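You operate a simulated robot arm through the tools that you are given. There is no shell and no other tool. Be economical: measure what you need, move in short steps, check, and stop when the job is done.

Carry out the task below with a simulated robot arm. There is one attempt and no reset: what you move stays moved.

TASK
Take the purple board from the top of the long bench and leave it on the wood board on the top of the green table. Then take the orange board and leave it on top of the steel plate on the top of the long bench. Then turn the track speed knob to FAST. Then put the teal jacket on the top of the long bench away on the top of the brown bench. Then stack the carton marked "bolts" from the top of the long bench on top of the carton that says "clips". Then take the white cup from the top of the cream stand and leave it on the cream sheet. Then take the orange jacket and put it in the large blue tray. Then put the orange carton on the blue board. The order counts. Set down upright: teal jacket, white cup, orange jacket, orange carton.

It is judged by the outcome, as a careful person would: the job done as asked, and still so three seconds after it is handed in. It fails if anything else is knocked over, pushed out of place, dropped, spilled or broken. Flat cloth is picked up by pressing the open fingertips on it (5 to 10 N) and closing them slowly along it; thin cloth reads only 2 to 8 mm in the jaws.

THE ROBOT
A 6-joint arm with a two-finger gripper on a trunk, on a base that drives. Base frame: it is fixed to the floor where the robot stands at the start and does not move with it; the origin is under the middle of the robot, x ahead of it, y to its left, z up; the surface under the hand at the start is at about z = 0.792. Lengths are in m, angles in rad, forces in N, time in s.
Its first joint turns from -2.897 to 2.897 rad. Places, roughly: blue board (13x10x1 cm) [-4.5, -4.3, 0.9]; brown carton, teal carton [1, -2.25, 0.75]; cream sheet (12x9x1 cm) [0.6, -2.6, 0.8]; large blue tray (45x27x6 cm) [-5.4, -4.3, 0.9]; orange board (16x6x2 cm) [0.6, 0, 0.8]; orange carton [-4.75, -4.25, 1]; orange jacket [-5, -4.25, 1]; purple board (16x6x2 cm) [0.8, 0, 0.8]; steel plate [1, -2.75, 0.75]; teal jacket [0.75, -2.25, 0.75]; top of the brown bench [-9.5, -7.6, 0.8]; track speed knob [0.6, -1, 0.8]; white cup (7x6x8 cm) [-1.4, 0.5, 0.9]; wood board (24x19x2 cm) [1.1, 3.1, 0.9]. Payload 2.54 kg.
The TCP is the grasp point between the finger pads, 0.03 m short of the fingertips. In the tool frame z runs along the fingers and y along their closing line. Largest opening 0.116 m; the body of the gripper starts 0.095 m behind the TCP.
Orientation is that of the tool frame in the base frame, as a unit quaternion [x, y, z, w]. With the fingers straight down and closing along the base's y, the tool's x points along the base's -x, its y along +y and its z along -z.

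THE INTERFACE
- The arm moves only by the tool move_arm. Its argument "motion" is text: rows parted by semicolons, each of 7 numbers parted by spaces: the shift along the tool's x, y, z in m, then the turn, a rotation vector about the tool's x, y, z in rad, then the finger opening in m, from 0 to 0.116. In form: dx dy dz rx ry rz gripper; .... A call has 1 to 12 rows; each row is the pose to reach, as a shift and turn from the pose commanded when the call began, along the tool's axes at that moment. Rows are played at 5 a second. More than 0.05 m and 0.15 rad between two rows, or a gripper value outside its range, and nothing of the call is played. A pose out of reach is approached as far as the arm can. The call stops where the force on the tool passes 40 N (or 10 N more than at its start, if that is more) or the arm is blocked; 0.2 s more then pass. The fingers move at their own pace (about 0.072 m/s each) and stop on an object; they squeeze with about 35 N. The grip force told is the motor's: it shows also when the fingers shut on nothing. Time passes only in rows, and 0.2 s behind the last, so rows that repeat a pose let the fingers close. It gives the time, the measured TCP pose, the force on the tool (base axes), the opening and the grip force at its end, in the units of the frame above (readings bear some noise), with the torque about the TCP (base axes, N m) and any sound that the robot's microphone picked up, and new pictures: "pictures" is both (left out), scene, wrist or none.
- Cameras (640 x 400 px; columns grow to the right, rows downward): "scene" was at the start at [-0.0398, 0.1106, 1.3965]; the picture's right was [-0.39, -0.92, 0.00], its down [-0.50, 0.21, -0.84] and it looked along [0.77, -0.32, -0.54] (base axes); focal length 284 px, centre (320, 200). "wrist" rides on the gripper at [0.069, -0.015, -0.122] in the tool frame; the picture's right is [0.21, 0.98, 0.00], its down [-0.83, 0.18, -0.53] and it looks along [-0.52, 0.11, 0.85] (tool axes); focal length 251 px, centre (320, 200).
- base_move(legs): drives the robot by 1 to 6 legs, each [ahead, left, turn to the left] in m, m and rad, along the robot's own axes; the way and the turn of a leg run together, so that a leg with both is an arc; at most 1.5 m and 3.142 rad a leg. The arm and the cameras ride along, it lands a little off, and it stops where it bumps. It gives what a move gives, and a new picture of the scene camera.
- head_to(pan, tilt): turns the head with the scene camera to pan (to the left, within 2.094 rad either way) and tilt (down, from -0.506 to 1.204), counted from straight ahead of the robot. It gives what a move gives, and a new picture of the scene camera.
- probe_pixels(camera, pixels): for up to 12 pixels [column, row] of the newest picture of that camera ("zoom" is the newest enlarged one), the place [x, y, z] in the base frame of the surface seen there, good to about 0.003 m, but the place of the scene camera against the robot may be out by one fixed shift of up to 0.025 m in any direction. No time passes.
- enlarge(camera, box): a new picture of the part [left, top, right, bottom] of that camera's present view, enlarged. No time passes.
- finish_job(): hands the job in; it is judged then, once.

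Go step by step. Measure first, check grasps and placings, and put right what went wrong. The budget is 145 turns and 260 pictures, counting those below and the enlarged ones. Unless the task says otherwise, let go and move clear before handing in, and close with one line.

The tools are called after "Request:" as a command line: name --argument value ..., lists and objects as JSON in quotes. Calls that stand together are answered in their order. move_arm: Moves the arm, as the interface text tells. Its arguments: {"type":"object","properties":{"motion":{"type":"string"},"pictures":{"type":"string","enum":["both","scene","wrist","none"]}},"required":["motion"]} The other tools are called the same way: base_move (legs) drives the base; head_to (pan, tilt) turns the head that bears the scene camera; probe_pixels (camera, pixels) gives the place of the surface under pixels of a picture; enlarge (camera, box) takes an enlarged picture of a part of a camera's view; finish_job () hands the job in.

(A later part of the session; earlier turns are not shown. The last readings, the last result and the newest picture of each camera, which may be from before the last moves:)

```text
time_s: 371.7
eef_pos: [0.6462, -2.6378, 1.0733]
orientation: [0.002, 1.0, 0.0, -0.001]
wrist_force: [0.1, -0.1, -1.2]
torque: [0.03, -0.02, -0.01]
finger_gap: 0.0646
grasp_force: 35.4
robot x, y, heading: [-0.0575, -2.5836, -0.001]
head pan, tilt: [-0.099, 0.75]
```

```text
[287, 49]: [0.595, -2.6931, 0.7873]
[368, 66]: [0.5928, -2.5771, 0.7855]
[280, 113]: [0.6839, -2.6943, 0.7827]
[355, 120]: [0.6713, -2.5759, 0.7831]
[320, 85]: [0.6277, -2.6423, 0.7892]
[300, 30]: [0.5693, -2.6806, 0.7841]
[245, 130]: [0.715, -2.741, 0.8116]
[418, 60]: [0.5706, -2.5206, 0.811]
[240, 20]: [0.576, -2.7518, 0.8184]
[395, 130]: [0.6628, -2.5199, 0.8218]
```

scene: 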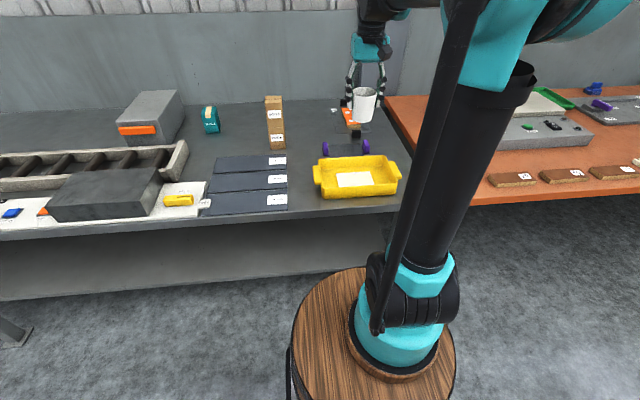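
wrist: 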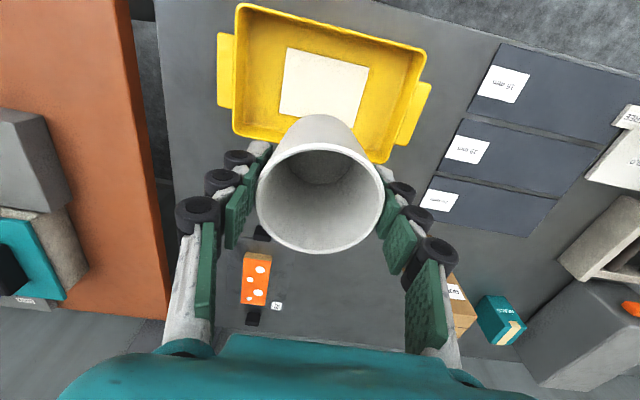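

Sheet centre (0.639,-2.635), top z 0.787. I lower the cup to TCP z ≈0.849.

Request:
move_arm --motion "0.007 0.003 0.04 0 0 0 0; 0.007 0.003 0.08 0 0 0 0; 0.007 0.003 0.12 0 0 0 0; 0.007 0.003 0.16 0 0 0 0; 0.007 0.003 0.19 0 0 0 0; 0.007 0.003 0.21 0 0 0 0; 0.007 0.003 0.217 0 0 0 0; 0.007 0.003 0.221 0 0 0 0; 0.007 0.003 0.224 0 0 0 0" --pictures "both"

```text
time_s: 373.7
eef_pos: [0.6371, -2.6344, 0.8491]
orientation: [0.001, 1.0, 0.0, 0.001]
wrist_force: [0.5, -4.2, 25.1]
torque: [-0.09, -0.1, 0.02]
finger_gap: 0.065
grasp_force: 35.0
robot x, y, heading: [-0.0563, -2.5873, -0.008]
head pan, tilt: [-0.099, 0.75]
```

scene: 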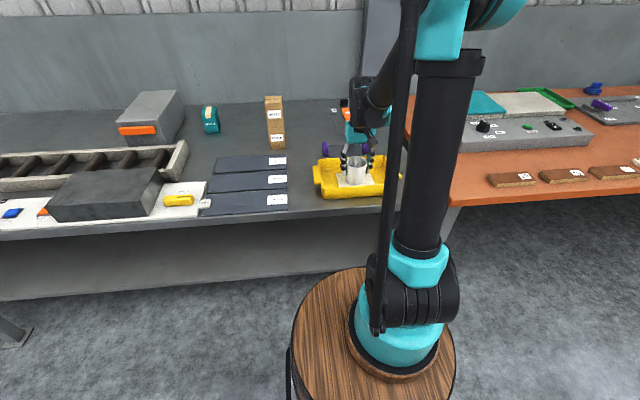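
wrist: 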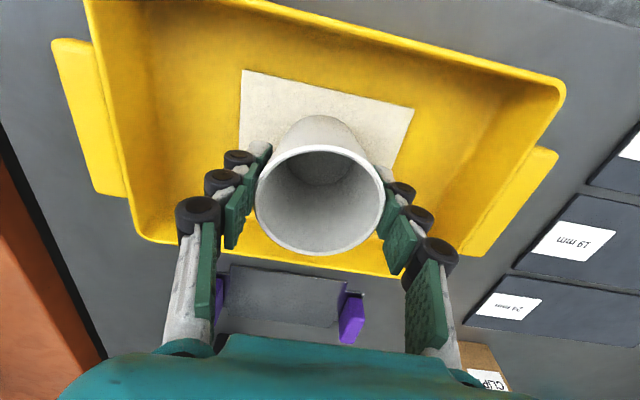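

The cup is on the sheet (25 N). I release and rise.

Request:
move_arm --motion "0 0 -0.001 0 0 0 0.07; 0 0 -0.001 0 0 0 0.085; 0 0 -0.001 0 0 0 0.1; 0 0 -0.001 0 0 0 0.1; 0 0 -0.03 0 0 0 0.1; 0 0 -0.07 0 0 0 0.1; 0 0 -0.11 0 0 0 0.1; 0 0 -0.15 0 0 0 0.1; 0 0 -0.19 0 0 0 0.1; 0 0 -0.23 0 0 0 0.1; 0 0 -0.27 0 0 0 0.1; 0 0 -0.3 0 0 0 0.1" --pictures "wrist"

```text
time_s: 376.3
eef_pos: [0.6366, -2.636, 1.1502]
orientation: [0.002, 1.0, 0.0, 0.001]
wrist_force: [0.1, 0.2, 0.1]
torque: [0.01, 0.01, -0.02]
finger_gap: 0.1001
grasp_force: 0.0
robot x, y, heading: [-0.0599, -2.5811, -0.004]
head pan, tilt: [-0.099, 0.75]
```

wrist: 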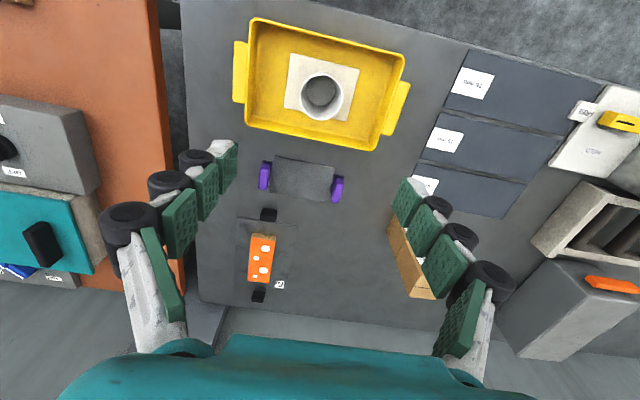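

The cup stands on the sheet. Next the orange jacket near (-5,-4.25): I retract, drive back to the aisle, and look for access.

Request:
move_arm --motion "0.045 0 0 0 0 0 0.1; 0.09 0 0 0 0 0 0.1; 0.135 0 0 0 0 0 0.1; 0.18 0 0 0 0 0 0.1; 0.225 0 0 0 0 0 0.1; 0.27 0 0 0 0 0 0.1; 0.29 0 0 0 0 0 0.1" --pictures "none"

Request:
base_move --legs '[[-0.3, 0, 0], [0, 0, -1.57], [1.5, 0, 0], [1.5, 0, 0]]'

Request:
head_to --pan -1.45 --tilt 0.35

```text
time_s: 377.9
eef_pos: [0.3461, -2.6344, 1.1505]
orientation: [0.001, 1.0, 0.001, 0.0]
wrist_force: [0.0, 0.9, -0.2]
torque: [0.0, 0.02, 0.03]
finger_gap: 0.0999
grasp_force: 0.1
robot x, y, heading: [-0.0575, -2.5849, 0.0]
head pan, tilt: [-0.099, 0.75]
```

```text
time_s: 397.8
eef_pos: [-0.5078, -5.9847, 1.1511]
orientation: [0.726, 0.687, 0.0, 0.0]
wrist_force: [0.2, 0.0, 0.1]
torque: [-0.02, 0.01, -0.01]
finger_gap: 0.1001
grasp_force: 0.1
robot x, y, heading: [-0.4336, -5.5842, -1.626]
head pan, tilt: [-0.099, 0.75]
```

scene: 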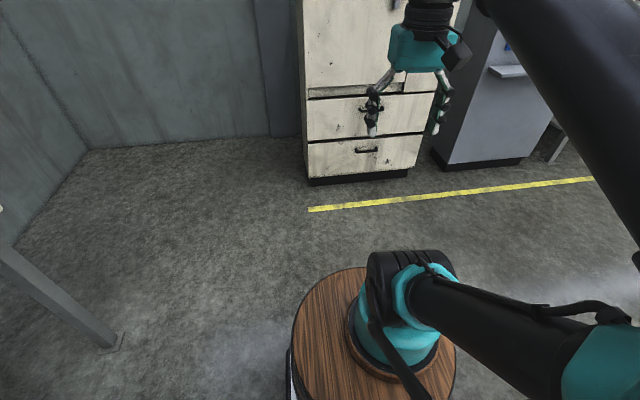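

```text
time_s: 399.3
eef_pos: [-0.5079, -5.9862, 1.1514]
orientation: [0.726, 0.687, 0.0, 0.0]
wrist_force: [-0.2, -1.0, 0.3]
torque: [0.01, -0.03, -0.02]
finger_gap: 0.0999
grasp_force: 0.0
robot x, y, heading: [-0.4353, -5.5833, -1.626]
head pan, tilt: [-1.45, 0.351]
```

scene: 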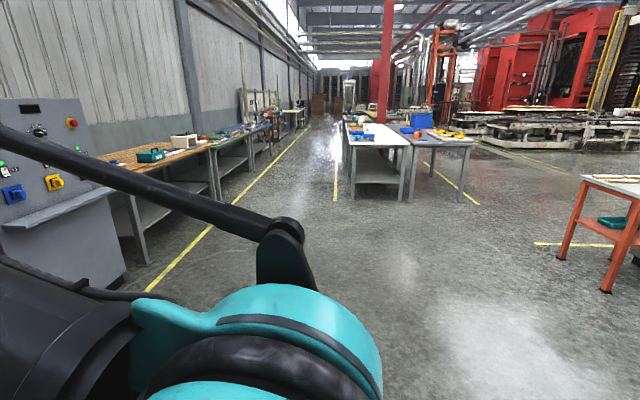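

The items' table is the grey one (405–475,135) right of the white one, open on its +y side. I probe extents and obstacles.

Request:
probe_pixels --camera "scene" --pixels '[[409, 143], [476, 142], [405, 200], [467, 200], [352, 200], [605, 290], [563, 258], [520, 250], [600, 160], [480, 128], [345, 140], [640, 260]]'

Request:
enlarge --camera "scene" --box '[330, 90, 640, 290]'

```text
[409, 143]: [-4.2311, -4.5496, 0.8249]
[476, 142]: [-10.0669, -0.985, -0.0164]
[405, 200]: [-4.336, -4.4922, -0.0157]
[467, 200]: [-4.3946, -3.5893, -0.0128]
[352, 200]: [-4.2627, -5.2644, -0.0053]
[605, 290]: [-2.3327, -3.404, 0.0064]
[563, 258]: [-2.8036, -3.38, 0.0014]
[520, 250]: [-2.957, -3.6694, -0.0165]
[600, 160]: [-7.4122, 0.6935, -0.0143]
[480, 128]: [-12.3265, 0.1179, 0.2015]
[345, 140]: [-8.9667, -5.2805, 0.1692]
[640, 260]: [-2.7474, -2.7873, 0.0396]
```

```text
2.00 times, centred on (485, 190) of scene
```

zoom: 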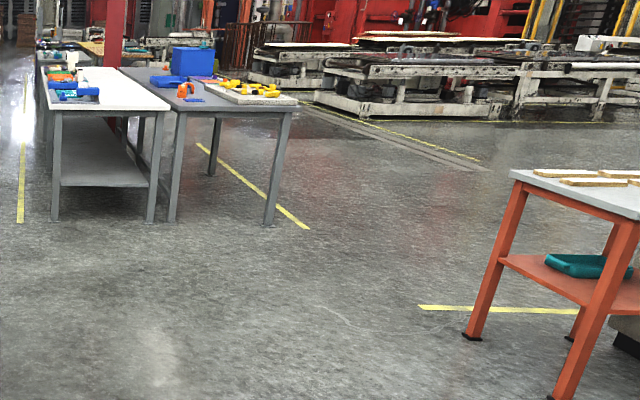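

The grey table spans about x −4.25 to −5.9 and y −3.55 to −4.55. I approach its +y side via the gap at x≈−3.5, keeping my heading at −y.

Request:
base_move --legs '[[0, 0, 0.056], [0, -1.5, 0], [0, -1.55, 0]]'

Request:
head_to --pan -2.05 --tilt 0.5

```text
refused: -1.55 is not a number from -1.5 to 1.5
```

```text
time_s: 400.3
eef_pos: [-0.5085, -5.9871, 1.1502]
orientation: [0.726, 0.687, 0.0, 0.0]
wrist_force: [0.3, -0.2, 0.2]
torque: [-0.01, -0.01, 0.02]
finger_gap: 0.0998
grasp_force: 0.0
robot x, y, heading: [-0.4361, -5.5818, -1.625]
head pan, tilt: [-2.051, 0.499]
```

scene: 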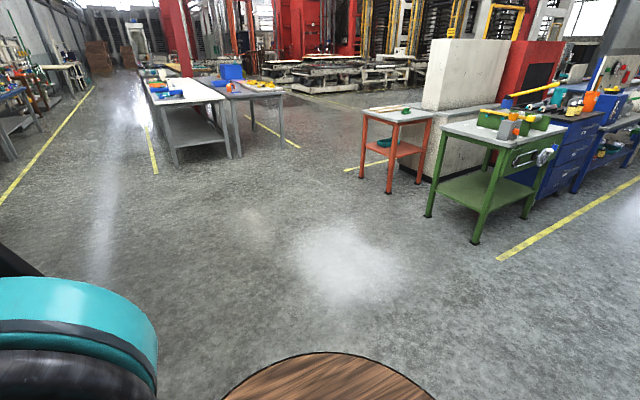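

Request:
base_move --legs '[[0, 0, 0.056], [0, -1.5, 0], [0, -1.5, 0]]'

Request:
head_to --pan -1.95 --tilt 0.4

```text
time_s: 415.0
eef_pos: [-3.4451, -6.01, 1.1507]
orientation: [0.711, 0.703, 0.001, 0.0]
wrist_force: [-0.3, 0.2, -0.3]
torque: [0.02, 0.03, -0.02]
finger_gap: 0.1001
grasp_force: 0.0
robot x, y, heading: [-3.3845, -5.6074, -1.582]
head pan, tilt: [-2.051, 0.499]
```

scene: 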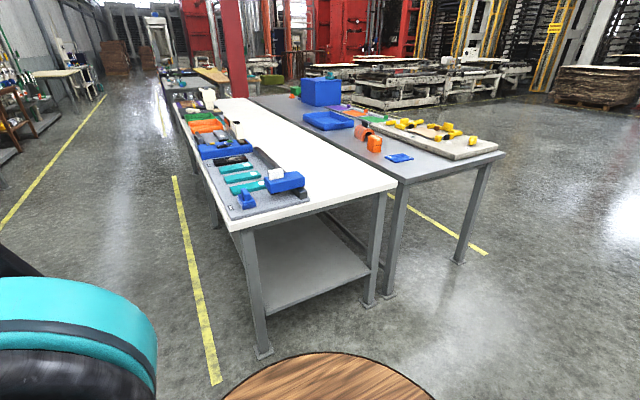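

```text
time_s: 415.6
eef_pos: [-3.4445, -6.0088, 1.1506]
orientation: [0.711, 0.703, 0.0, 0.0]
wrist_force: [0.4, -0.3, -0.3]
torque: [0.01, 0.0, -0.01]
finger_gap: 0.0999
grasp_force: 0.0
robot x, y, heading: [-3.3892, -5.6064, -1.576]
head pan, tilt: [-1.95, 0.4]
```

scene: 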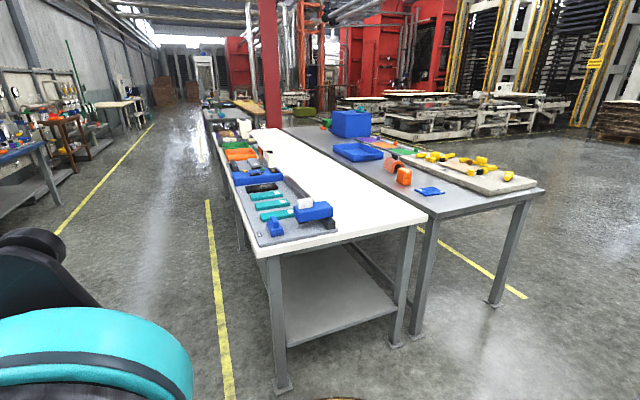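

The blue board (430,190), orange carton (403,176), orange jacket (390,165) and blue tray (357,152) lie along the grey table. I measure them and the edges.

Request:
probe_pixels --camera "scene" --pixels '[[430, 191], [404, 176], [391, 165], [358, 152], [425, 222], [543, 190], [300, 128], [427, 215], [345, 130], [470, 175], [270, 250], [385, 160]]'

Request:
enlarge --camera "scene" --box '[280, 100, 560, 230]'

```text
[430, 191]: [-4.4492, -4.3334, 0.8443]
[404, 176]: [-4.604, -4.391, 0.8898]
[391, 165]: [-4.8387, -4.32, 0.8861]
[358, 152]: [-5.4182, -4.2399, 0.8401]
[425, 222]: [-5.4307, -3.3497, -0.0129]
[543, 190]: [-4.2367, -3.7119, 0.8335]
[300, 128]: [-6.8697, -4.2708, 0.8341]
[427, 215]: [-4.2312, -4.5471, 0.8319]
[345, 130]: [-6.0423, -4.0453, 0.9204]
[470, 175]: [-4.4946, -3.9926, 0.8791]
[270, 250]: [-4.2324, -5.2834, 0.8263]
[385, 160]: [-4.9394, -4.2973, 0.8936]
```

```text
2.29 times, centred on (420, 165) of scene
```

zoom: 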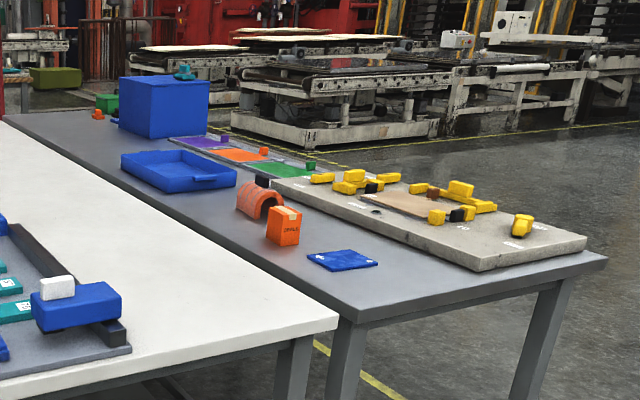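

The items are ~0.6 m in from the +y edge (y −3.7) of the grey table. I go around: back up to y≈-2.85, then strafe right to x≈-4.85.

Request:
base_move --legs '[[-1.4, -0.05, 0], [-1.35, 0, 0]]'

Request:
head_to --pan -1.1 --tilt 0.5

```text
time_s: 428.7
eef_pos: [-3.5565, -3.3202, 1.151]
orientation: [0.696, 0.718, 0.0, 0.0]
wrist_force: [-0.1, -0.2, 0.9]
torque: [0.01, -0.03, 0.0]
finger_gap: 0.1002
grasp_force: 0.0
robot x, y, heading: [-3.516, -2.9171, -1.535]
head pan, tilt: [-1.95, 0.4]
```

scene: 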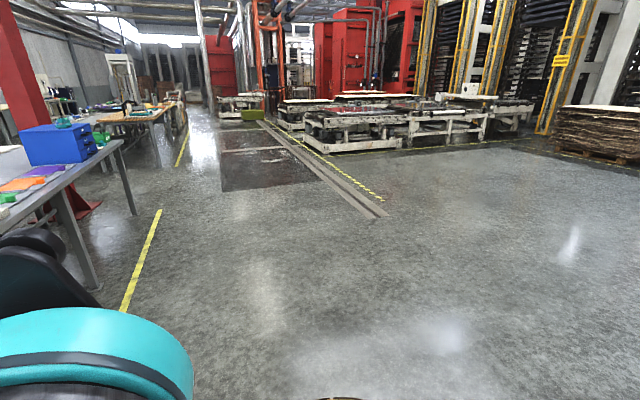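

```text
time_s: 429.9
eef_pos: [-3.5571, -3.32, 1.1503]
orientation: [0.696, 0.718, -0.001, 0.0]
wrist_force: [-0.5, 0.2, 0.3]
torque: [0.0, 0.01, 0.0]
finger_gap: 0.0998
grasp_force: 0.0
robot x, y, heading: [-3.5194, -2.9125, -1.544]
head pan, tilt: [-1.1, 0.499]
```

scene: 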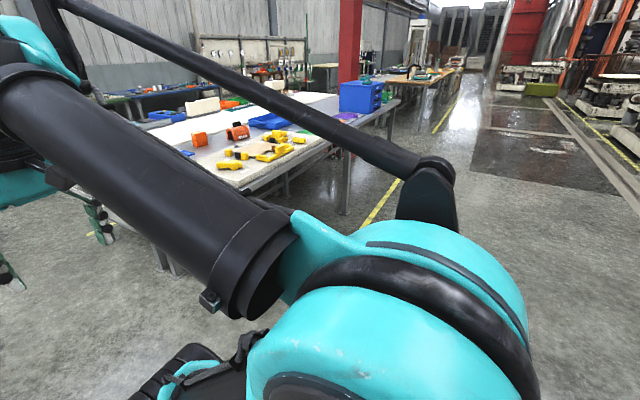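

Clear to the right. I strafe 1.35 m and look at the table.

Request:
base_move --legs '[[0, 0, -0.026], [0, -1.35, 0]]'

Request:
head_to --pan 0.0 --tilt 0.6

```text
time_s: 437.0
eef_pos: [-4.9242, -3.3206, 1.151]
orientation: [0.709, 0.706, 0.001, 0.0]
wrist_force: [0.8, 0.3, -0.2]
torque: [0.0, -0.01, -0.01]
finger_gap: 0.1002
grasp_force: 0.1
robot x, y, heading: [-4.8658, -2.9132, -1.572]
head pan, tilt: [-1.1, 0.499]
```

scene: 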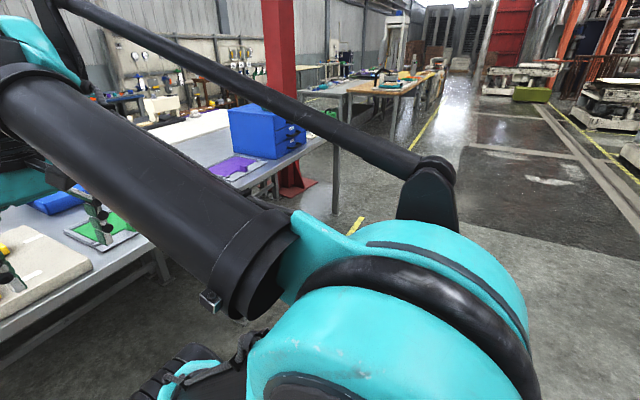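

```text
time_s: 438.4
eef_pos: [-4.9253, -3.3201, 1.1506]
orientation: [0.708, 0.706, 0.0, 0.0]
wrist_force: [-0.2, -0.8, 0.9]
torque: [0.0, -0.01, -0.01]
finger_gap: 0.1
grasp_force: 0.0
robot x, y, heading: [-4.8732, -2.9133, -1.574]
head pan, tilt: [0.0, 0.6]
```

scene: 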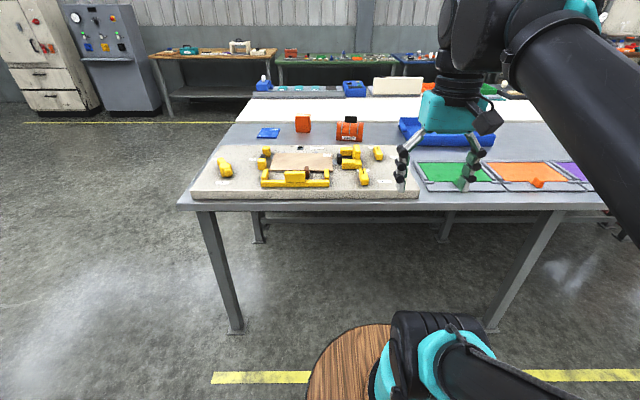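

Request:
probe_pixels --camera "scene" --pixels '[[350, 131], [352, 120], [303, 124], [268, 133], [405, 130], [462, 140], [300, 203], [300, 207], [240, 325], [490, 320], [300, 190], [300, 176]]'

Request:
enlarge --camera "scene" --box '[230, 95, 510, 215]'

```text
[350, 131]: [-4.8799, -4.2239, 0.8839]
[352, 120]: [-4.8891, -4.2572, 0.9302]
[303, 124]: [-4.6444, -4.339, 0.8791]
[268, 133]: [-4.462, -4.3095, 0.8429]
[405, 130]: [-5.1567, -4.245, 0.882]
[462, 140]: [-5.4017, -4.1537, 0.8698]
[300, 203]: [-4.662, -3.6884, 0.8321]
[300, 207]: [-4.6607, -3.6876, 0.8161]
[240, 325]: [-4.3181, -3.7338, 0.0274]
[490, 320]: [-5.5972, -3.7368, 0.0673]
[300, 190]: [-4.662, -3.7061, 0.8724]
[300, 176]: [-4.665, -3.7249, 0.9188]
```

```text
2.29 times, centred on (370, 155) of scene
```

zoom: 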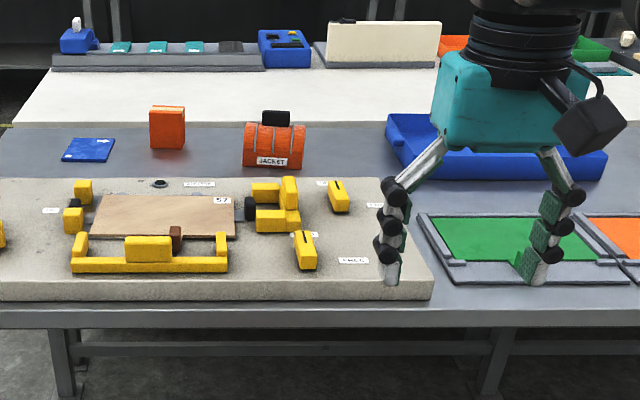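

Request:
probe_pixels --camera "scene" --pixels '[[300, 209], [300, 211], [300, 213], [300, 215], [350, 209], [350, 212], [350, 215], [350, 223], [340, 330], [360, 326], [350, 328]]'

```text
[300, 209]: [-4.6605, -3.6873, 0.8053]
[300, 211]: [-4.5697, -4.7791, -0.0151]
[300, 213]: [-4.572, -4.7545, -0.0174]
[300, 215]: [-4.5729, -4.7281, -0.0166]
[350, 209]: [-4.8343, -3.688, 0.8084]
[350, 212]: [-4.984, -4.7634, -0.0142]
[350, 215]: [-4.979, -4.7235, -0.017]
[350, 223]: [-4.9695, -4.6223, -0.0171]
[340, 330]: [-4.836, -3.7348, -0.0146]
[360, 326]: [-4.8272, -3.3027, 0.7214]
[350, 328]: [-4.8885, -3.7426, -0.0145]
```

The table's underside (z≈0.80) is above my disc (z≈0.72) and the legs at x −4.32 and −5.60 are clear, so I can slide partly under. I advance 0.48 m.

Request:
base_move --legs '[[0.25, 0, 0], [0.23, 0, 0]]'

```text
time_s: 441.7
eef_pos: [-4.9332, -3.7953, 1.1529]
orientation: [0.712, 0.702, -0.001, 0.001]
wrist_force: [-0.3, 0.2, -0.4]
torque: [0.0, -0.01, 0.04]
finger_gap: 0.1001
grasp_force: 0.1
robot x, y, heading: [-4.8764, -3.3937, -1.584]
head pan, tilt: [0.0, 0.6]
stopped in leg 2: the robot was blocked; the commanded pose is now the measured one
```

scene: 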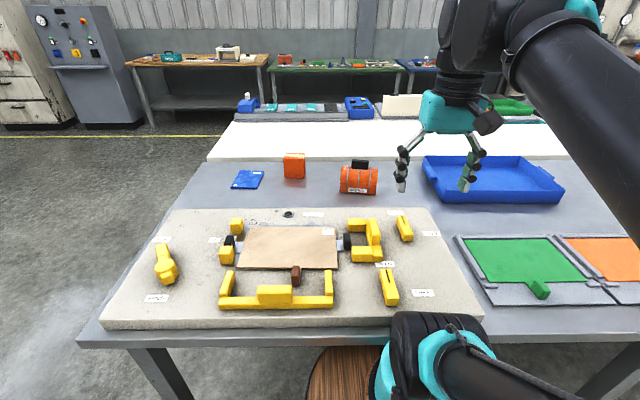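

Blocked at y −3.394, which is close enough. I back off a centimetre and check that the table hasn't moved.

Request:
base_move --legs '[[-0.015, 0, 0.01]]'

Request:
probe_pixels --camera "scene" --pixels '[[250, 340], [360, 165], [360, 182], [294, 165], [248, 180], [490, 180], [425, 160], [560, 195], [440, 200], [180, 210], [350, 180]]'

```text
time_s: 442.4
eef_pos: [-4.9283, -3.7855, 1.1509]
orientation: [0.708, 0.706, 0.0, 0.0]
wrist_force: [0.3, -0.4, 0.6]
torque: [-0.02, 0.02, 0.01]
finger_gap: 0.1001
grasp_force: 0.0
robot x, y, heading: [-4.8776, -3.3834, -1.576]
head pan, tilt: [0.0, 0.6]
```

scene: 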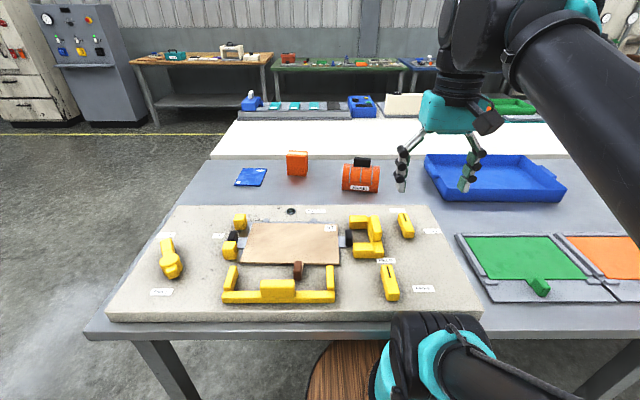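

```text
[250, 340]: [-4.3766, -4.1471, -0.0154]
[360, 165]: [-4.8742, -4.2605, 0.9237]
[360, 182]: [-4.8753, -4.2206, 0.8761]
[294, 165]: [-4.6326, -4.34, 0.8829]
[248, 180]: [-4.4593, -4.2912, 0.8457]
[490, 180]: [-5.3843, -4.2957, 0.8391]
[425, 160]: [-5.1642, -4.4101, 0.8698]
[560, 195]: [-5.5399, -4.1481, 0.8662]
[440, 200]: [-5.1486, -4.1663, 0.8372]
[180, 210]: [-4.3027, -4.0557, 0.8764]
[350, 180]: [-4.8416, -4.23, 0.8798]
```

The table is unmoved. I strafe 0.16 m right so both the jacket and the tray are in reach, then look from above the jacket.

Request:
base_move --legs '[[0, -0.16, 0]]'

Request:
move_arm --motion "-0.02 0 0 0 0 0.13 0.1; -0.055 0 0 0 0 0.26 0.1; -0.095 0 0 0 0 0.39 0.1; -0.135 0 0 0 0 0.52 0.1; -0.175 0 0 0 0 0.65 0.1; -0.215 0 0 0 0 0.78 0.1; -0.255 0.03 0 0 0 0.91 0.1; -0.295 0.06 0 0 0 1.04 0.1; -0.335 0.09 0 0 0 1.17 0.08; -0.37 0.12 0 0 0 1.3 0.06; -0.41 0.15 0 0 0 1.43 0.06; -0.43 0.18 0 0 0 1.571 0.06" --pictures "both"

```text
time_s: 443.9
eef_pos: [-5.0905, -3.7847, 1.151]
orientation: [0.709, 0.705, 0.0, -0.001]
wrist_force: [-0.5, -0.2, 0.0]
torque: [0.05, 0.03, 0.01]
finger_gap: 0.1
grasp_force: 0.0
robot x, y, heading: [-5.0385, -3.3786, -1.575]
head pan, tilt: [0.0, 0.6]
```

scene: 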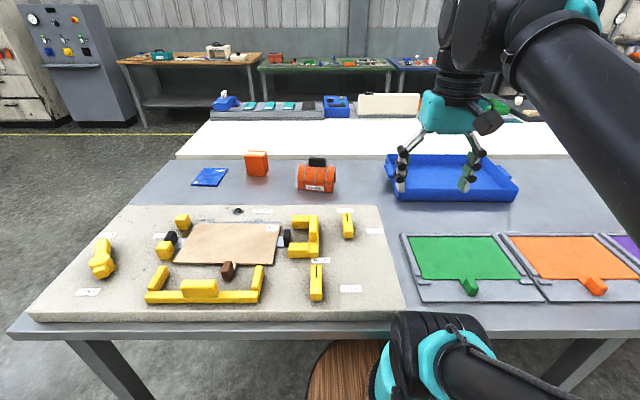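

```text
time_s: 446.5
eef_pos: [-4.9155, -4.215, 1.1512]
orientation: [1.0, -0.002, -0.001, 0.0]
wrist_force: [0.1, 0.0, 1.3]
torque: [-0.05, -0.03, -0.03]
finger_gap: 0.0601
grasp_force: 0.1
robot x, y, heading: [-5.0346, -3.3824, -1.578]
head pan, tilt: [0.0, 0.6]
```

scene: 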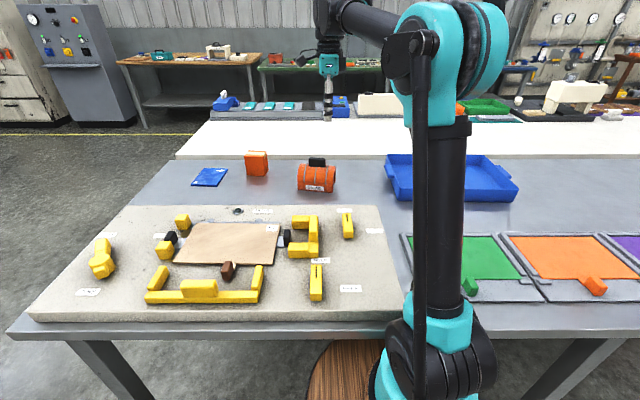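
wrist: 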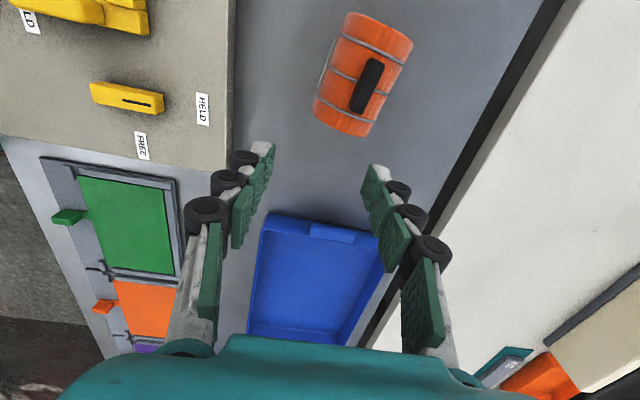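

Request:
probe_pixels --camera "wrist" --pixels '[[374, 60], [359, 112], [367, 85], [358, 83], [375, 88], [348, 15], [410, 42], [318, 115], [358, 134], [310, 140], [300, 290], [350, 235]]'

Request:
enlarge --camera "wrist" --box '[290, 0, 440, 150]'

```text
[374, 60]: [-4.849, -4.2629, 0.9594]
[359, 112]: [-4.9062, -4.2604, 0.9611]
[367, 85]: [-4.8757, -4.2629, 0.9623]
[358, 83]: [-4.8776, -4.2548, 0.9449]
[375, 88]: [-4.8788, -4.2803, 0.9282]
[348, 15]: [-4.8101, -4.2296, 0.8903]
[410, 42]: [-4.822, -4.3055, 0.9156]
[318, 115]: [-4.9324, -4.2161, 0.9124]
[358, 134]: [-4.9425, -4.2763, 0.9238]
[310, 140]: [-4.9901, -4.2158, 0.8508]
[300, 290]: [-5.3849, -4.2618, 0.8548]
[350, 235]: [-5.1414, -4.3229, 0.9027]
```

```text
2.67 times, centred on (365, 75) of wrist
```

zoom: 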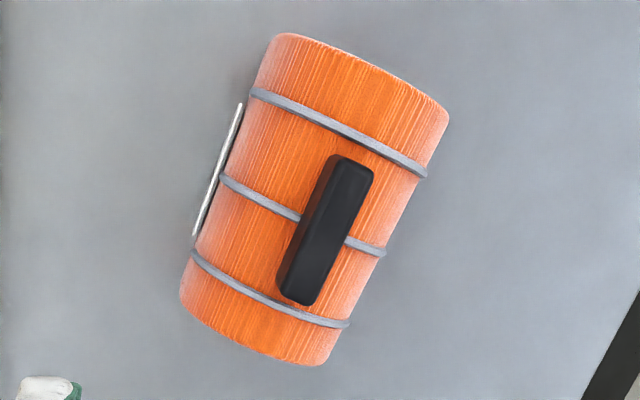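

Handle centre (-4.877,-4.263), top z 0.962. I descend, close, and lift slowly.

Request:
move_arm --motion "0.02 0.024 0.02 0 0 0 0.05; 0.0385 0.048 0.05 0 0 0 0.05; 0.0385 0.048 0.09 0 0 0 0.05; 0.0385 0.048 0.13 0 0 0 0.05; 0.0385 0.048 0.165 0 0 0 0.05; 0.0385 0.048 0.183 0 0 0 0.05; 0.0385 0.048 0.183 0 0 0 0.02; 0.0385 0.048 0.183 0 0 0 0; 0.0385 0.048 0.183 0 0 0 0; 0.0385 0.048 0.183 0 0 0 0; 0.0385 0.048 0.173 0 0 0 0; 0.0385 0.048 0.16 0 0 0 0" --pictures "wrist"

```text
time_s: 449.1
eef_pos: [-4.8728, -4.2612, 0.9889]
orientation: [1.0, -0.001, -0.001, 0.001]
wrist_force: [0.7, -0.8, -1.7]
torque: [0.01, -0.01, 0.0]
finger_gap: 0.0174
grasp_force: 34.8
robot x, y, heading: [-5.0399, -3.376, -1.573]
head pan, tilt: [0.0, 0.6]
```

wrist: 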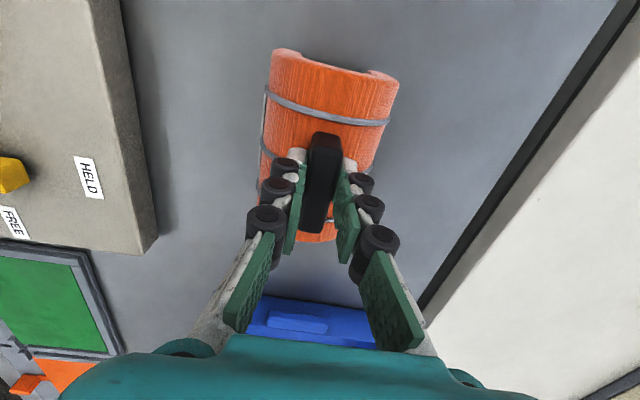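

Held. I lift and carry it over the blue tray.

Request:
move_arm --motion "0 0 -0.035 0 0 0 0; 0 0 -0.075 0 0 0 0; 0 0 -0.11 0 0 0 0; -0.047 0.002 -0.11 0 0 0 0; -0.094 0.004 -0.11 0 0 0 0; -0.141 0.006 -0.11 0 0 0 0; -0.188 0.008 -0.11 0 0 0 0; -0.235 0.01 -0.11 0 0 0 0; -0.282 0.012 -0.11 0 0 0 0; -0.329 0.014 -0.11 0 0 0 0; -0.376 0.016 -0.11 0 0 0 0; -0.423 0.019 -0.11 0 0 0 0" --pictures "both"

```text
time_s: 451.7
eef_pos: [-5.2931, -4.2835, 1.1061]
orientation: [1.0, -0.001, -0.001, 0.0]
wrist_force: [0.3, 0.6, -1.2]
torque: [-0.01, 0.07, 0.02]
finger_gap: 0.0173
grasp_force: 35.4
robot x, y, heading: [-5.0383, -3.3818, -1.569]
head pan, tilt: [0.0, 0.6]
```

scene: 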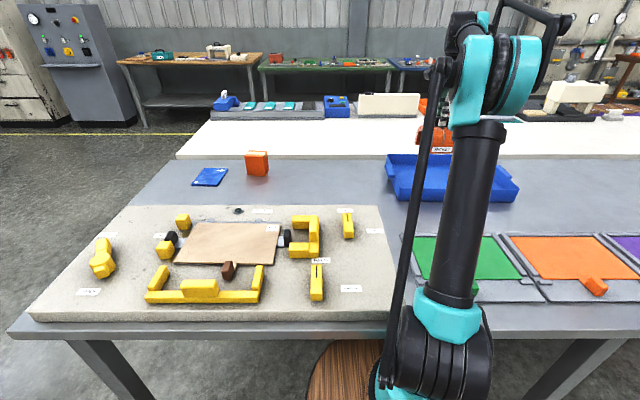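
wrist: 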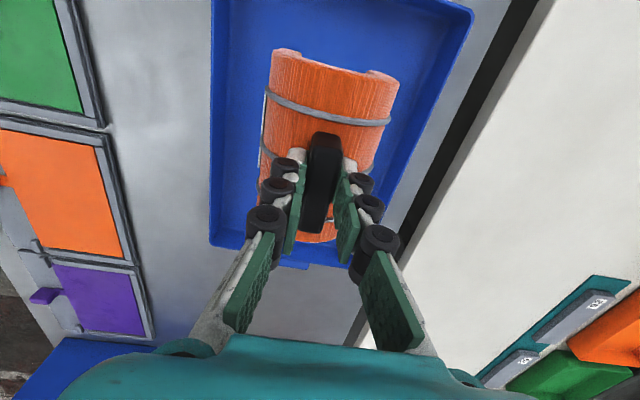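

Request:
probe_pixels --camera "wrist" --pixels '[[225, 120], [213, 120], [440, 90], [455, 60], [240, 235], [330, 20], [395, 230], [240, 180], [400, 130]]'

```text
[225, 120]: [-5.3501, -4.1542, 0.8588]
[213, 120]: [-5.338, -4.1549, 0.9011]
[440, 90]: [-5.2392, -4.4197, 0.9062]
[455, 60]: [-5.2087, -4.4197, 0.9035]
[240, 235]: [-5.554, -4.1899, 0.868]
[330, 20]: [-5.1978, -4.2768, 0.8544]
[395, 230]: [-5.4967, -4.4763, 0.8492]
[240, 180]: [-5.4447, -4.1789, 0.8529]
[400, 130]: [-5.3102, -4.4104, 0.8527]
```

Well centred (y −4.157 to −4.415), tray floor z 0.854. I lower.

Request:
move_arm --motion "0 0 0.04 0 0 0 0; 0 0 0.08 0 0 0 0; 0 0 0.11 0 0 0 0; 0 0 0.125 0 0 0 0; 0 0 0.13 0 0 0 0; 0 0 0.133 0 0 0 0; 0 0 0.136 0 0 0 0; 0 0 0.138 0 0 0 0" --pictures "wrist"

```text
time_s: 453.4
eef_pos: [-5.2967, -4.2802, 0.9658]
orientation: [1.0, -0.001, -0.001, 0.001]
wrist_force: [-0.7, 4.2, 14.5]
torque: [0.17, -0.32, -0.02]
finger_gap: 0.0171
grasp_force: 34.9
robot x, y, heading: [-5.0374, -3.377, -1.576]
head pan, tilt: [0.0, 0.6]
stopped in row 8: the force on the tool passed its limit at 45 N (the readings are from after the stop); the commanded pose is now the measured one
```

wrist: 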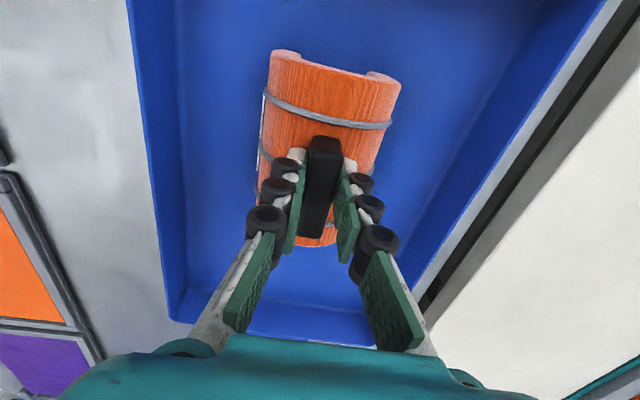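

It is on the tray floor. I ease up a millimetre, open, and rise.

Request:
move_arm --motion "0 0 -0.002 0 0 0 0.02; 0 0 -0.002 0 0 0 0.04; 0 0 -0.002 0 0 0 0.05; 0 0 -0.03 0 0 0 0.05; 0 0 -0.06 0 0 0 0.05; 0 0 -0.1 0 0 0 0.05; 0 0 -0.14 0 0 0 0.05; 0 0 -0.18 0 0 0 0.05; 0 0 -0.21 0 0 0 0.05; 0.04 -0.02 -0.21 0 0 0 0.05; 0.08 -0.04 -0.21 0 0 0 0.05; 0.12 -0.06 -0.21 0 0 0 0.05" --pictures "both"

```text
time_s: 456.1
eef_pos: [-5.1802, -4.2172, 1.1769]
orientation: [1.0, -0.002, -0.001, 0.001]
wrist_force: [-0.6, 0.0, -0.3]
torque: [0.05, 0.0, 0.0]
finger_gap: 0.0499
grasp_force: 0.1
robot x, y, heading: [-5.0403, -3.3793, -1.571]
head pan, tilt: [0.0, 0.6]
```

scene: 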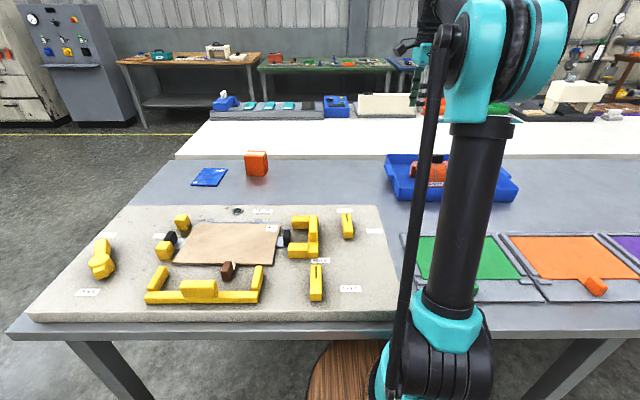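
wrist: 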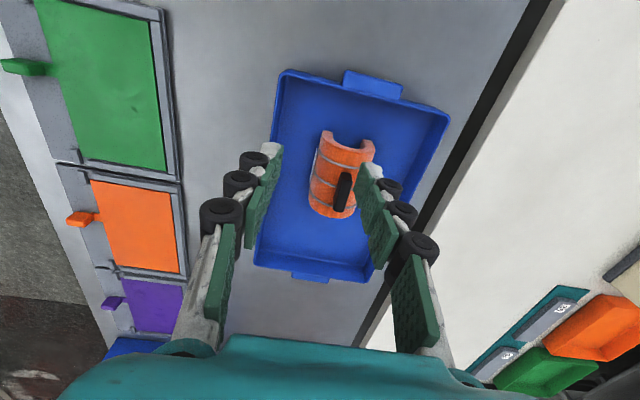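

The orange jacket stands upright in the tray. For the carton I strafe left 0.28 m.

Request:
base_move --legs '[[0, 0.28, 0]]'

Request:
move_arm --motion "0.04 0.01 0 0 0 0 0.09; 0.08 0.02 0 0 0 0 0.09; 0.12 0.03 0 0 0 0 0.09; 0.16 0.04 0 0 0 0 0.09; 0.2 0.05 0 0 0 0 0.09; 0.225 0.06 0 0 0 0 0.09" --pictures "both"

```text
time_s: 458.0
eef_pos: [-4.8771, -4.2173, 1.1773]
orientation: [1.0, 0.006, 0.0, 0.0]
wrist_force: [1.0, 0.4, -0.9]
torque: [-0.03, -0.03, 0.01]
finger_gap: 0.0499
grasp_force: 0.0
robot x, y, heading: [-4.7466, -3.3745, -1.557]
head pan, tilt: [0.0, 0.6]
```

scene: 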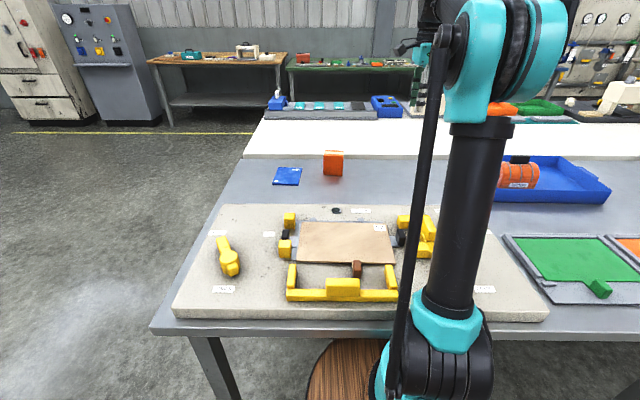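

```text
time_s: 459.4
eef_pos: [-4.652, -4.2768, 1.1755]
orientation: [1.0, 0.006, -0.001, 0.001]
wrist_force: [-0.5, 0.3, -0.3]
torque: [-0.05, -0.08, 0.0]
finger_gap: 0.0902
grasp_force: 0.1
robot x, y, heading: [-4.7489, -3.3803, -1.557]
head pan, tilt: [0.0, 0.6]
```

scene: 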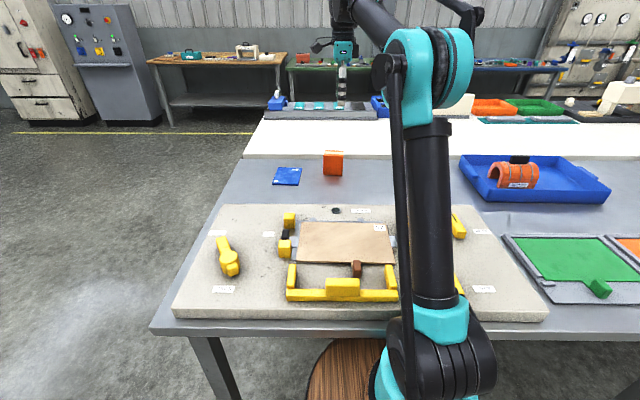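
wrist: 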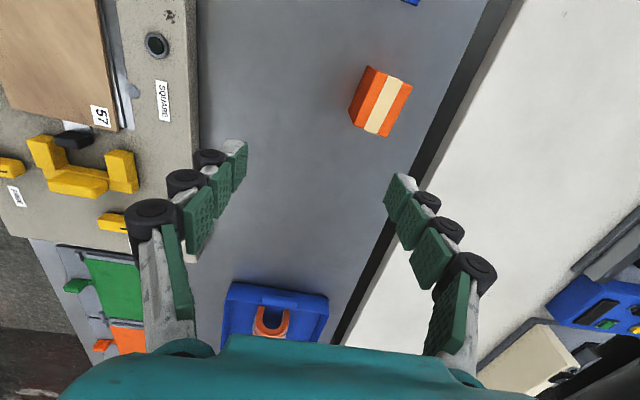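

Request:
enlarge --camera "wrist" --box '[330, 50, 430, 150]'

Request:
enlarge --camera "scene" --box '[250, 135, 370, 205]'

Request:
probe_pixels --camera "scene" --pixels '[[280, 168], [301, 169], [274, 184], [297, 185], [288, 176], [333, 165], [324, 152], [342, 152]]'

Request:
probe_pixels --camera "wrist" --pixels '[[379, 72], [410, 87], [388, 134], [366, 128], [388, 105], [350, 100], [370, 68]]'

```text
4.00 times, centred on (380, 100) of wrist
```

zoom: 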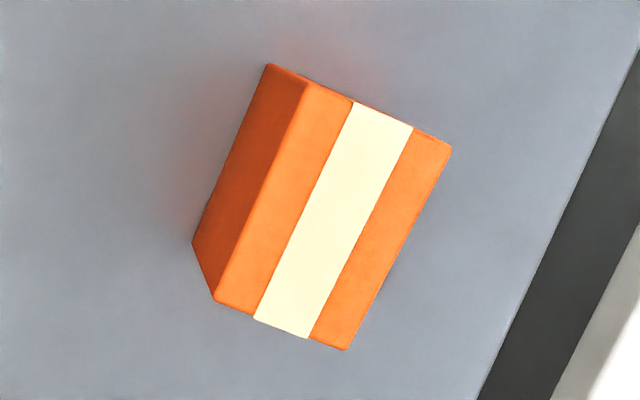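

```text
5.33 times, centred on (310, 170) of scene
```

zoom: 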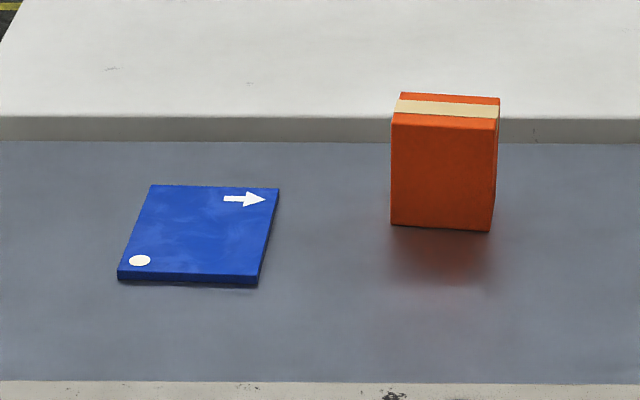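

```text
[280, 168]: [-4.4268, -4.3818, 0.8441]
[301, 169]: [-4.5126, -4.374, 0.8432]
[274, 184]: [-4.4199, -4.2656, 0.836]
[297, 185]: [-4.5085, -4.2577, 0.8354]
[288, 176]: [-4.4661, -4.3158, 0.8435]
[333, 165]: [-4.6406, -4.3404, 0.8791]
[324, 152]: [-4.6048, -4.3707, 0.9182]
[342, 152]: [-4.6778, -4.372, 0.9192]
```

```text
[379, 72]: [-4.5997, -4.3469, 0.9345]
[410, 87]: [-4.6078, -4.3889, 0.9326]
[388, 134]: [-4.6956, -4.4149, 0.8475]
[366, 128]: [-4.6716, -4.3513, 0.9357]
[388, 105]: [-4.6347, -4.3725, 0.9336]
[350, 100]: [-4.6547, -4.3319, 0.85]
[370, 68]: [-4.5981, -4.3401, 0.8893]
```

The carton (−4.638,−4.369) and the board (−4.461,−4.328) are just beyond reach from here. I will go around to the table's +x end, so I retract and turn the hand.

Request:
move_arm --motion "-0.008 -0.04 0 0 0 -0.131 0.09; -0.016 -0.08 0 0 0 -0.262 0.09; -0.024 -0.12 0 0 0 -0.393 0.09; -0.032 -0.16 0 0 0 -0.524 0.09; -0.04 -0.2 0 0 0 -0.655 0.09; -0.048 -0.24 0 0 0 -0.785 0.09; -0.056 -0.28 0 0 0 -0.916 0.09; -0.064 -0.32 0 0 0 -1.047 0.09; -0.072 -0.36 0 0 0 -1.178 0.09; -0.08 -0.4 0 0 0 -1.309 0.09; -0.088 -0.44 0 0 0 -1.44 0.09; -0.095 -0.46 0 0 0 -1.571 0.09" --pictures "none"

Request:
base_move --legs '[[-0.5, 0, 0], [0, 0.9, -0.013]]'

```text
time_s: 462.0
eef_pos: [-4.7524, -3.8162, 1.176]
orientation: [0.702, 0.712, -0.001, 0.0]
wrist_force: [-0.1, -0.4, -0.1]
torque: [0.02, 0.0, -0.03]
finger_gap: 0.0899
grasp_force: 0.1
robot x, y, heading: [-4.7479, -3.378, -1.557]
head pan, tilt: [0.0, 0.6]
```

```text
time_s: 469.3
eef_pos: [-3.8733, -3.3104, 1.1767]
orientation: [0.71, 0.705, -0.001, 0.0]
wrist_force: [0.9, 0.6, -0.4]
torque: [0.02, -0.02, -0.01]
finger_gap: 0.0901
grasp_force: 0.0
robot x, y, heading: [-3.8632, -2.8704, -1.573]
head pan, tilt: [0.0, 0.6]
```

scene: 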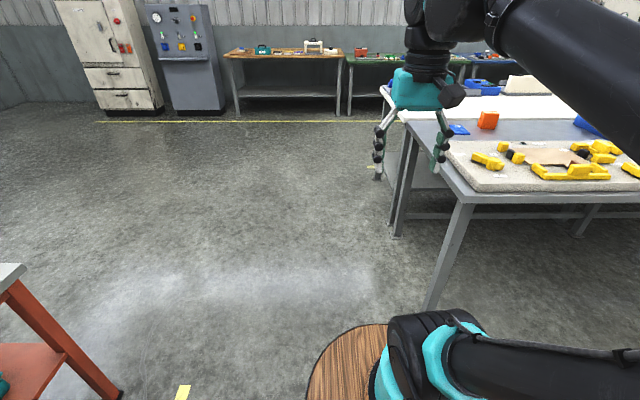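

I go 0.15 left, then forward 1.45 m, and turn to face −x.

Request:
base_move --legs '[[0, 0.18, 0], [1.45, 0, 0], [0, 0, -1.57]]'

Request:
head_to --pan -0.1 --tilt 0.7

```text
time_s: 481.4
eef_pos: [-4.1444, -4.3368, 1.1754]
orientation: [1.0, 0.007, -0.001, -0.001]
wrist_force: [0.4, 0.1, -0.1]
torque: [-0.01, 0.03, 0.01]
finger_gap: 0.0901
grasp_force: 0.0
robot x, y, heading: [-3.7088, -4.3441, -3.131]
head pan, tilt: [0.0, 0.6]
```

scene: 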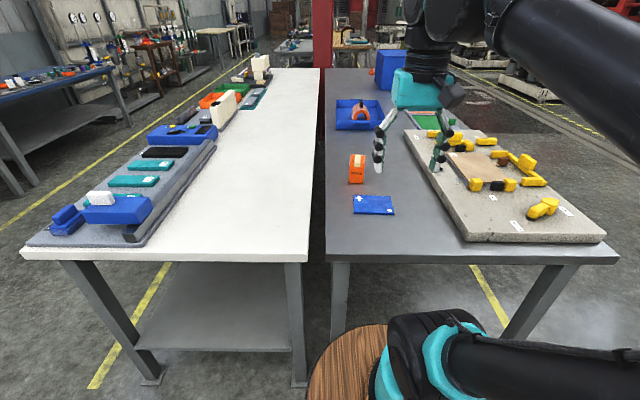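

```text
time_s: 482.1
eef_pos: [-4.1431, -4.3362, 1.1762]
orientation: [1.0, 0.007, -0.001, -0.001]
wrist_force: [0.2, -0.3, 0.5]
torque: [0.0, 0.06, 0.0]
finger_gap: 0.09
grasp_force: 0.0
robot x, y, heading: [-3.7052, -4.3383, -3.128]
head pan, tilt: [-0.099, 0.7]
```

scene: 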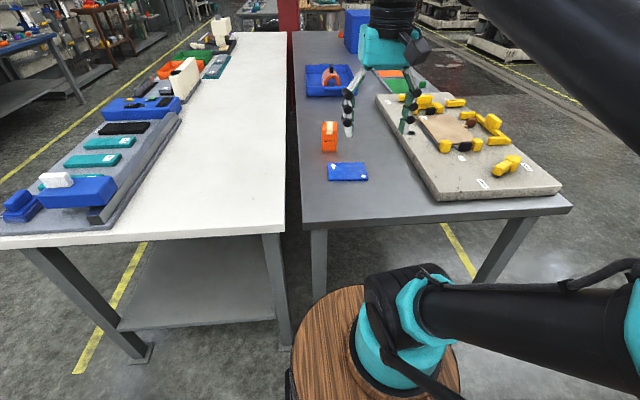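

I advance 0.12 and bring the hand over the carton for a close look.

Request:
base_move --legs '[[0.12, 0, -0.012]]'

Request:
move_arm --motion "-0.045 0 0.01 0 0 0 0.09; -0.09 0 0.02 0 0 0 0.09; -0.135 0 0.03 0 0 0 0.09; -0.18 0 0.04 0 0 0 0.09; -0.225 0 0.05 0 0 0 0.09; -0.27 0 0.06 0 0 0 0.09; -0.315 0 0.07 0 0 0 0.09; -0.35 0 0.07 0 0 0 0.09" --pictures "wrist"

```text
time_s: 483.3
eef_pos: [-4.2622, -4.3321, 1.1764]
orientation: [1.0, 0.001, -0.002, -0.001]
wrist_force: [-0.1, -0.9, -0.1]
torque: [-0.02, -0.02, 0.0]
finger_gap: 0.0902
grasp_force: 0.0
robot x, y, heading: [-3.824, -4.3423, -3.14]
head pan, tilt: [-0.099, 0.7]
```

scene: 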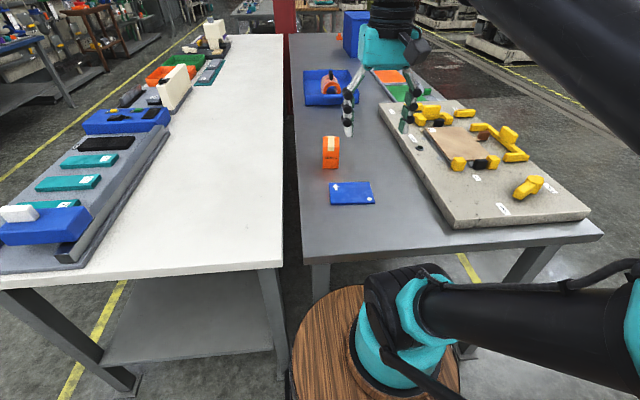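

```text
time_s: 485.1
eef_pos: [-4.613, -4.3306, 1.1096]
orientation: [1.0, 0.002, 0.0, -0.002]
wrist_force: [-0.2, 0.2, 0.8]
torque: [0.0, 0.06, -0.04]
finger_gap: 0.0902
grasp_force: 0.0
robot x, y, heading: [-3.8271, -4.3391, -3.136]
head pan, tilt: [-0.099, 0.7]
```

wrist: 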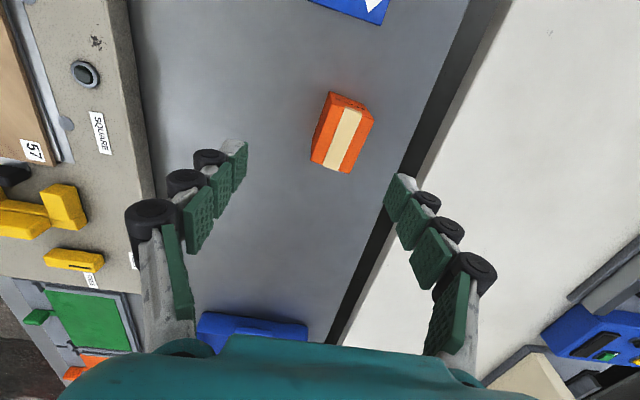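

Request:
enlarge --camera "wrist" --box '[290, 80, 400, 190]'

```text
3.64 times, centred on (345, 135) of wrist
```

zoom: 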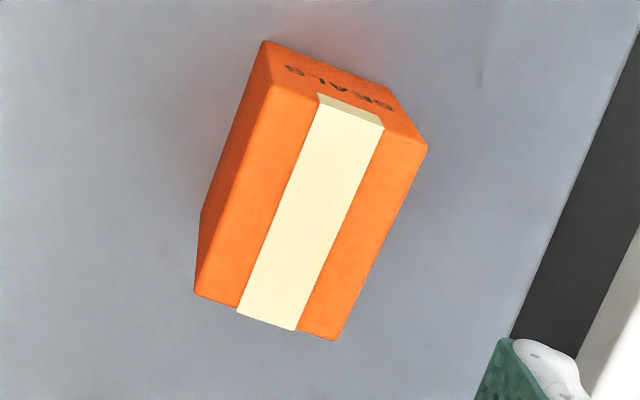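

Request:
probe_pixels --camera "zoom" --pixels '[[278, 92], [422, 150], [200, 292], [335, 334], [310, 210], [230, 190], [375, 240]]'

Request:
probe_pixels --camera "wrist" --pixels '[[320, 2], [375, 22], [385, 5], [350, 12]]'

```text
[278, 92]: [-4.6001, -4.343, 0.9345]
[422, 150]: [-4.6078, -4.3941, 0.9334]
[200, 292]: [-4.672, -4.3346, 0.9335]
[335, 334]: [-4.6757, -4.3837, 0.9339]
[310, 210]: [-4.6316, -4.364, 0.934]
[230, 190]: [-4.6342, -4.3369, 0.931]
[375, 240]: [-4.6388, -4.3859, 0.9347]
```

```text
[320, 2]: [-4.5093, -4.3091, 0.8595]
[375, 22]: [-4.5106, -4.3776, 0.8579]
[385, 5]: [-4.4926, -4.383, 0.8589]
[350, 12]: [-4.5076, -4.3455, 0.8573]
```

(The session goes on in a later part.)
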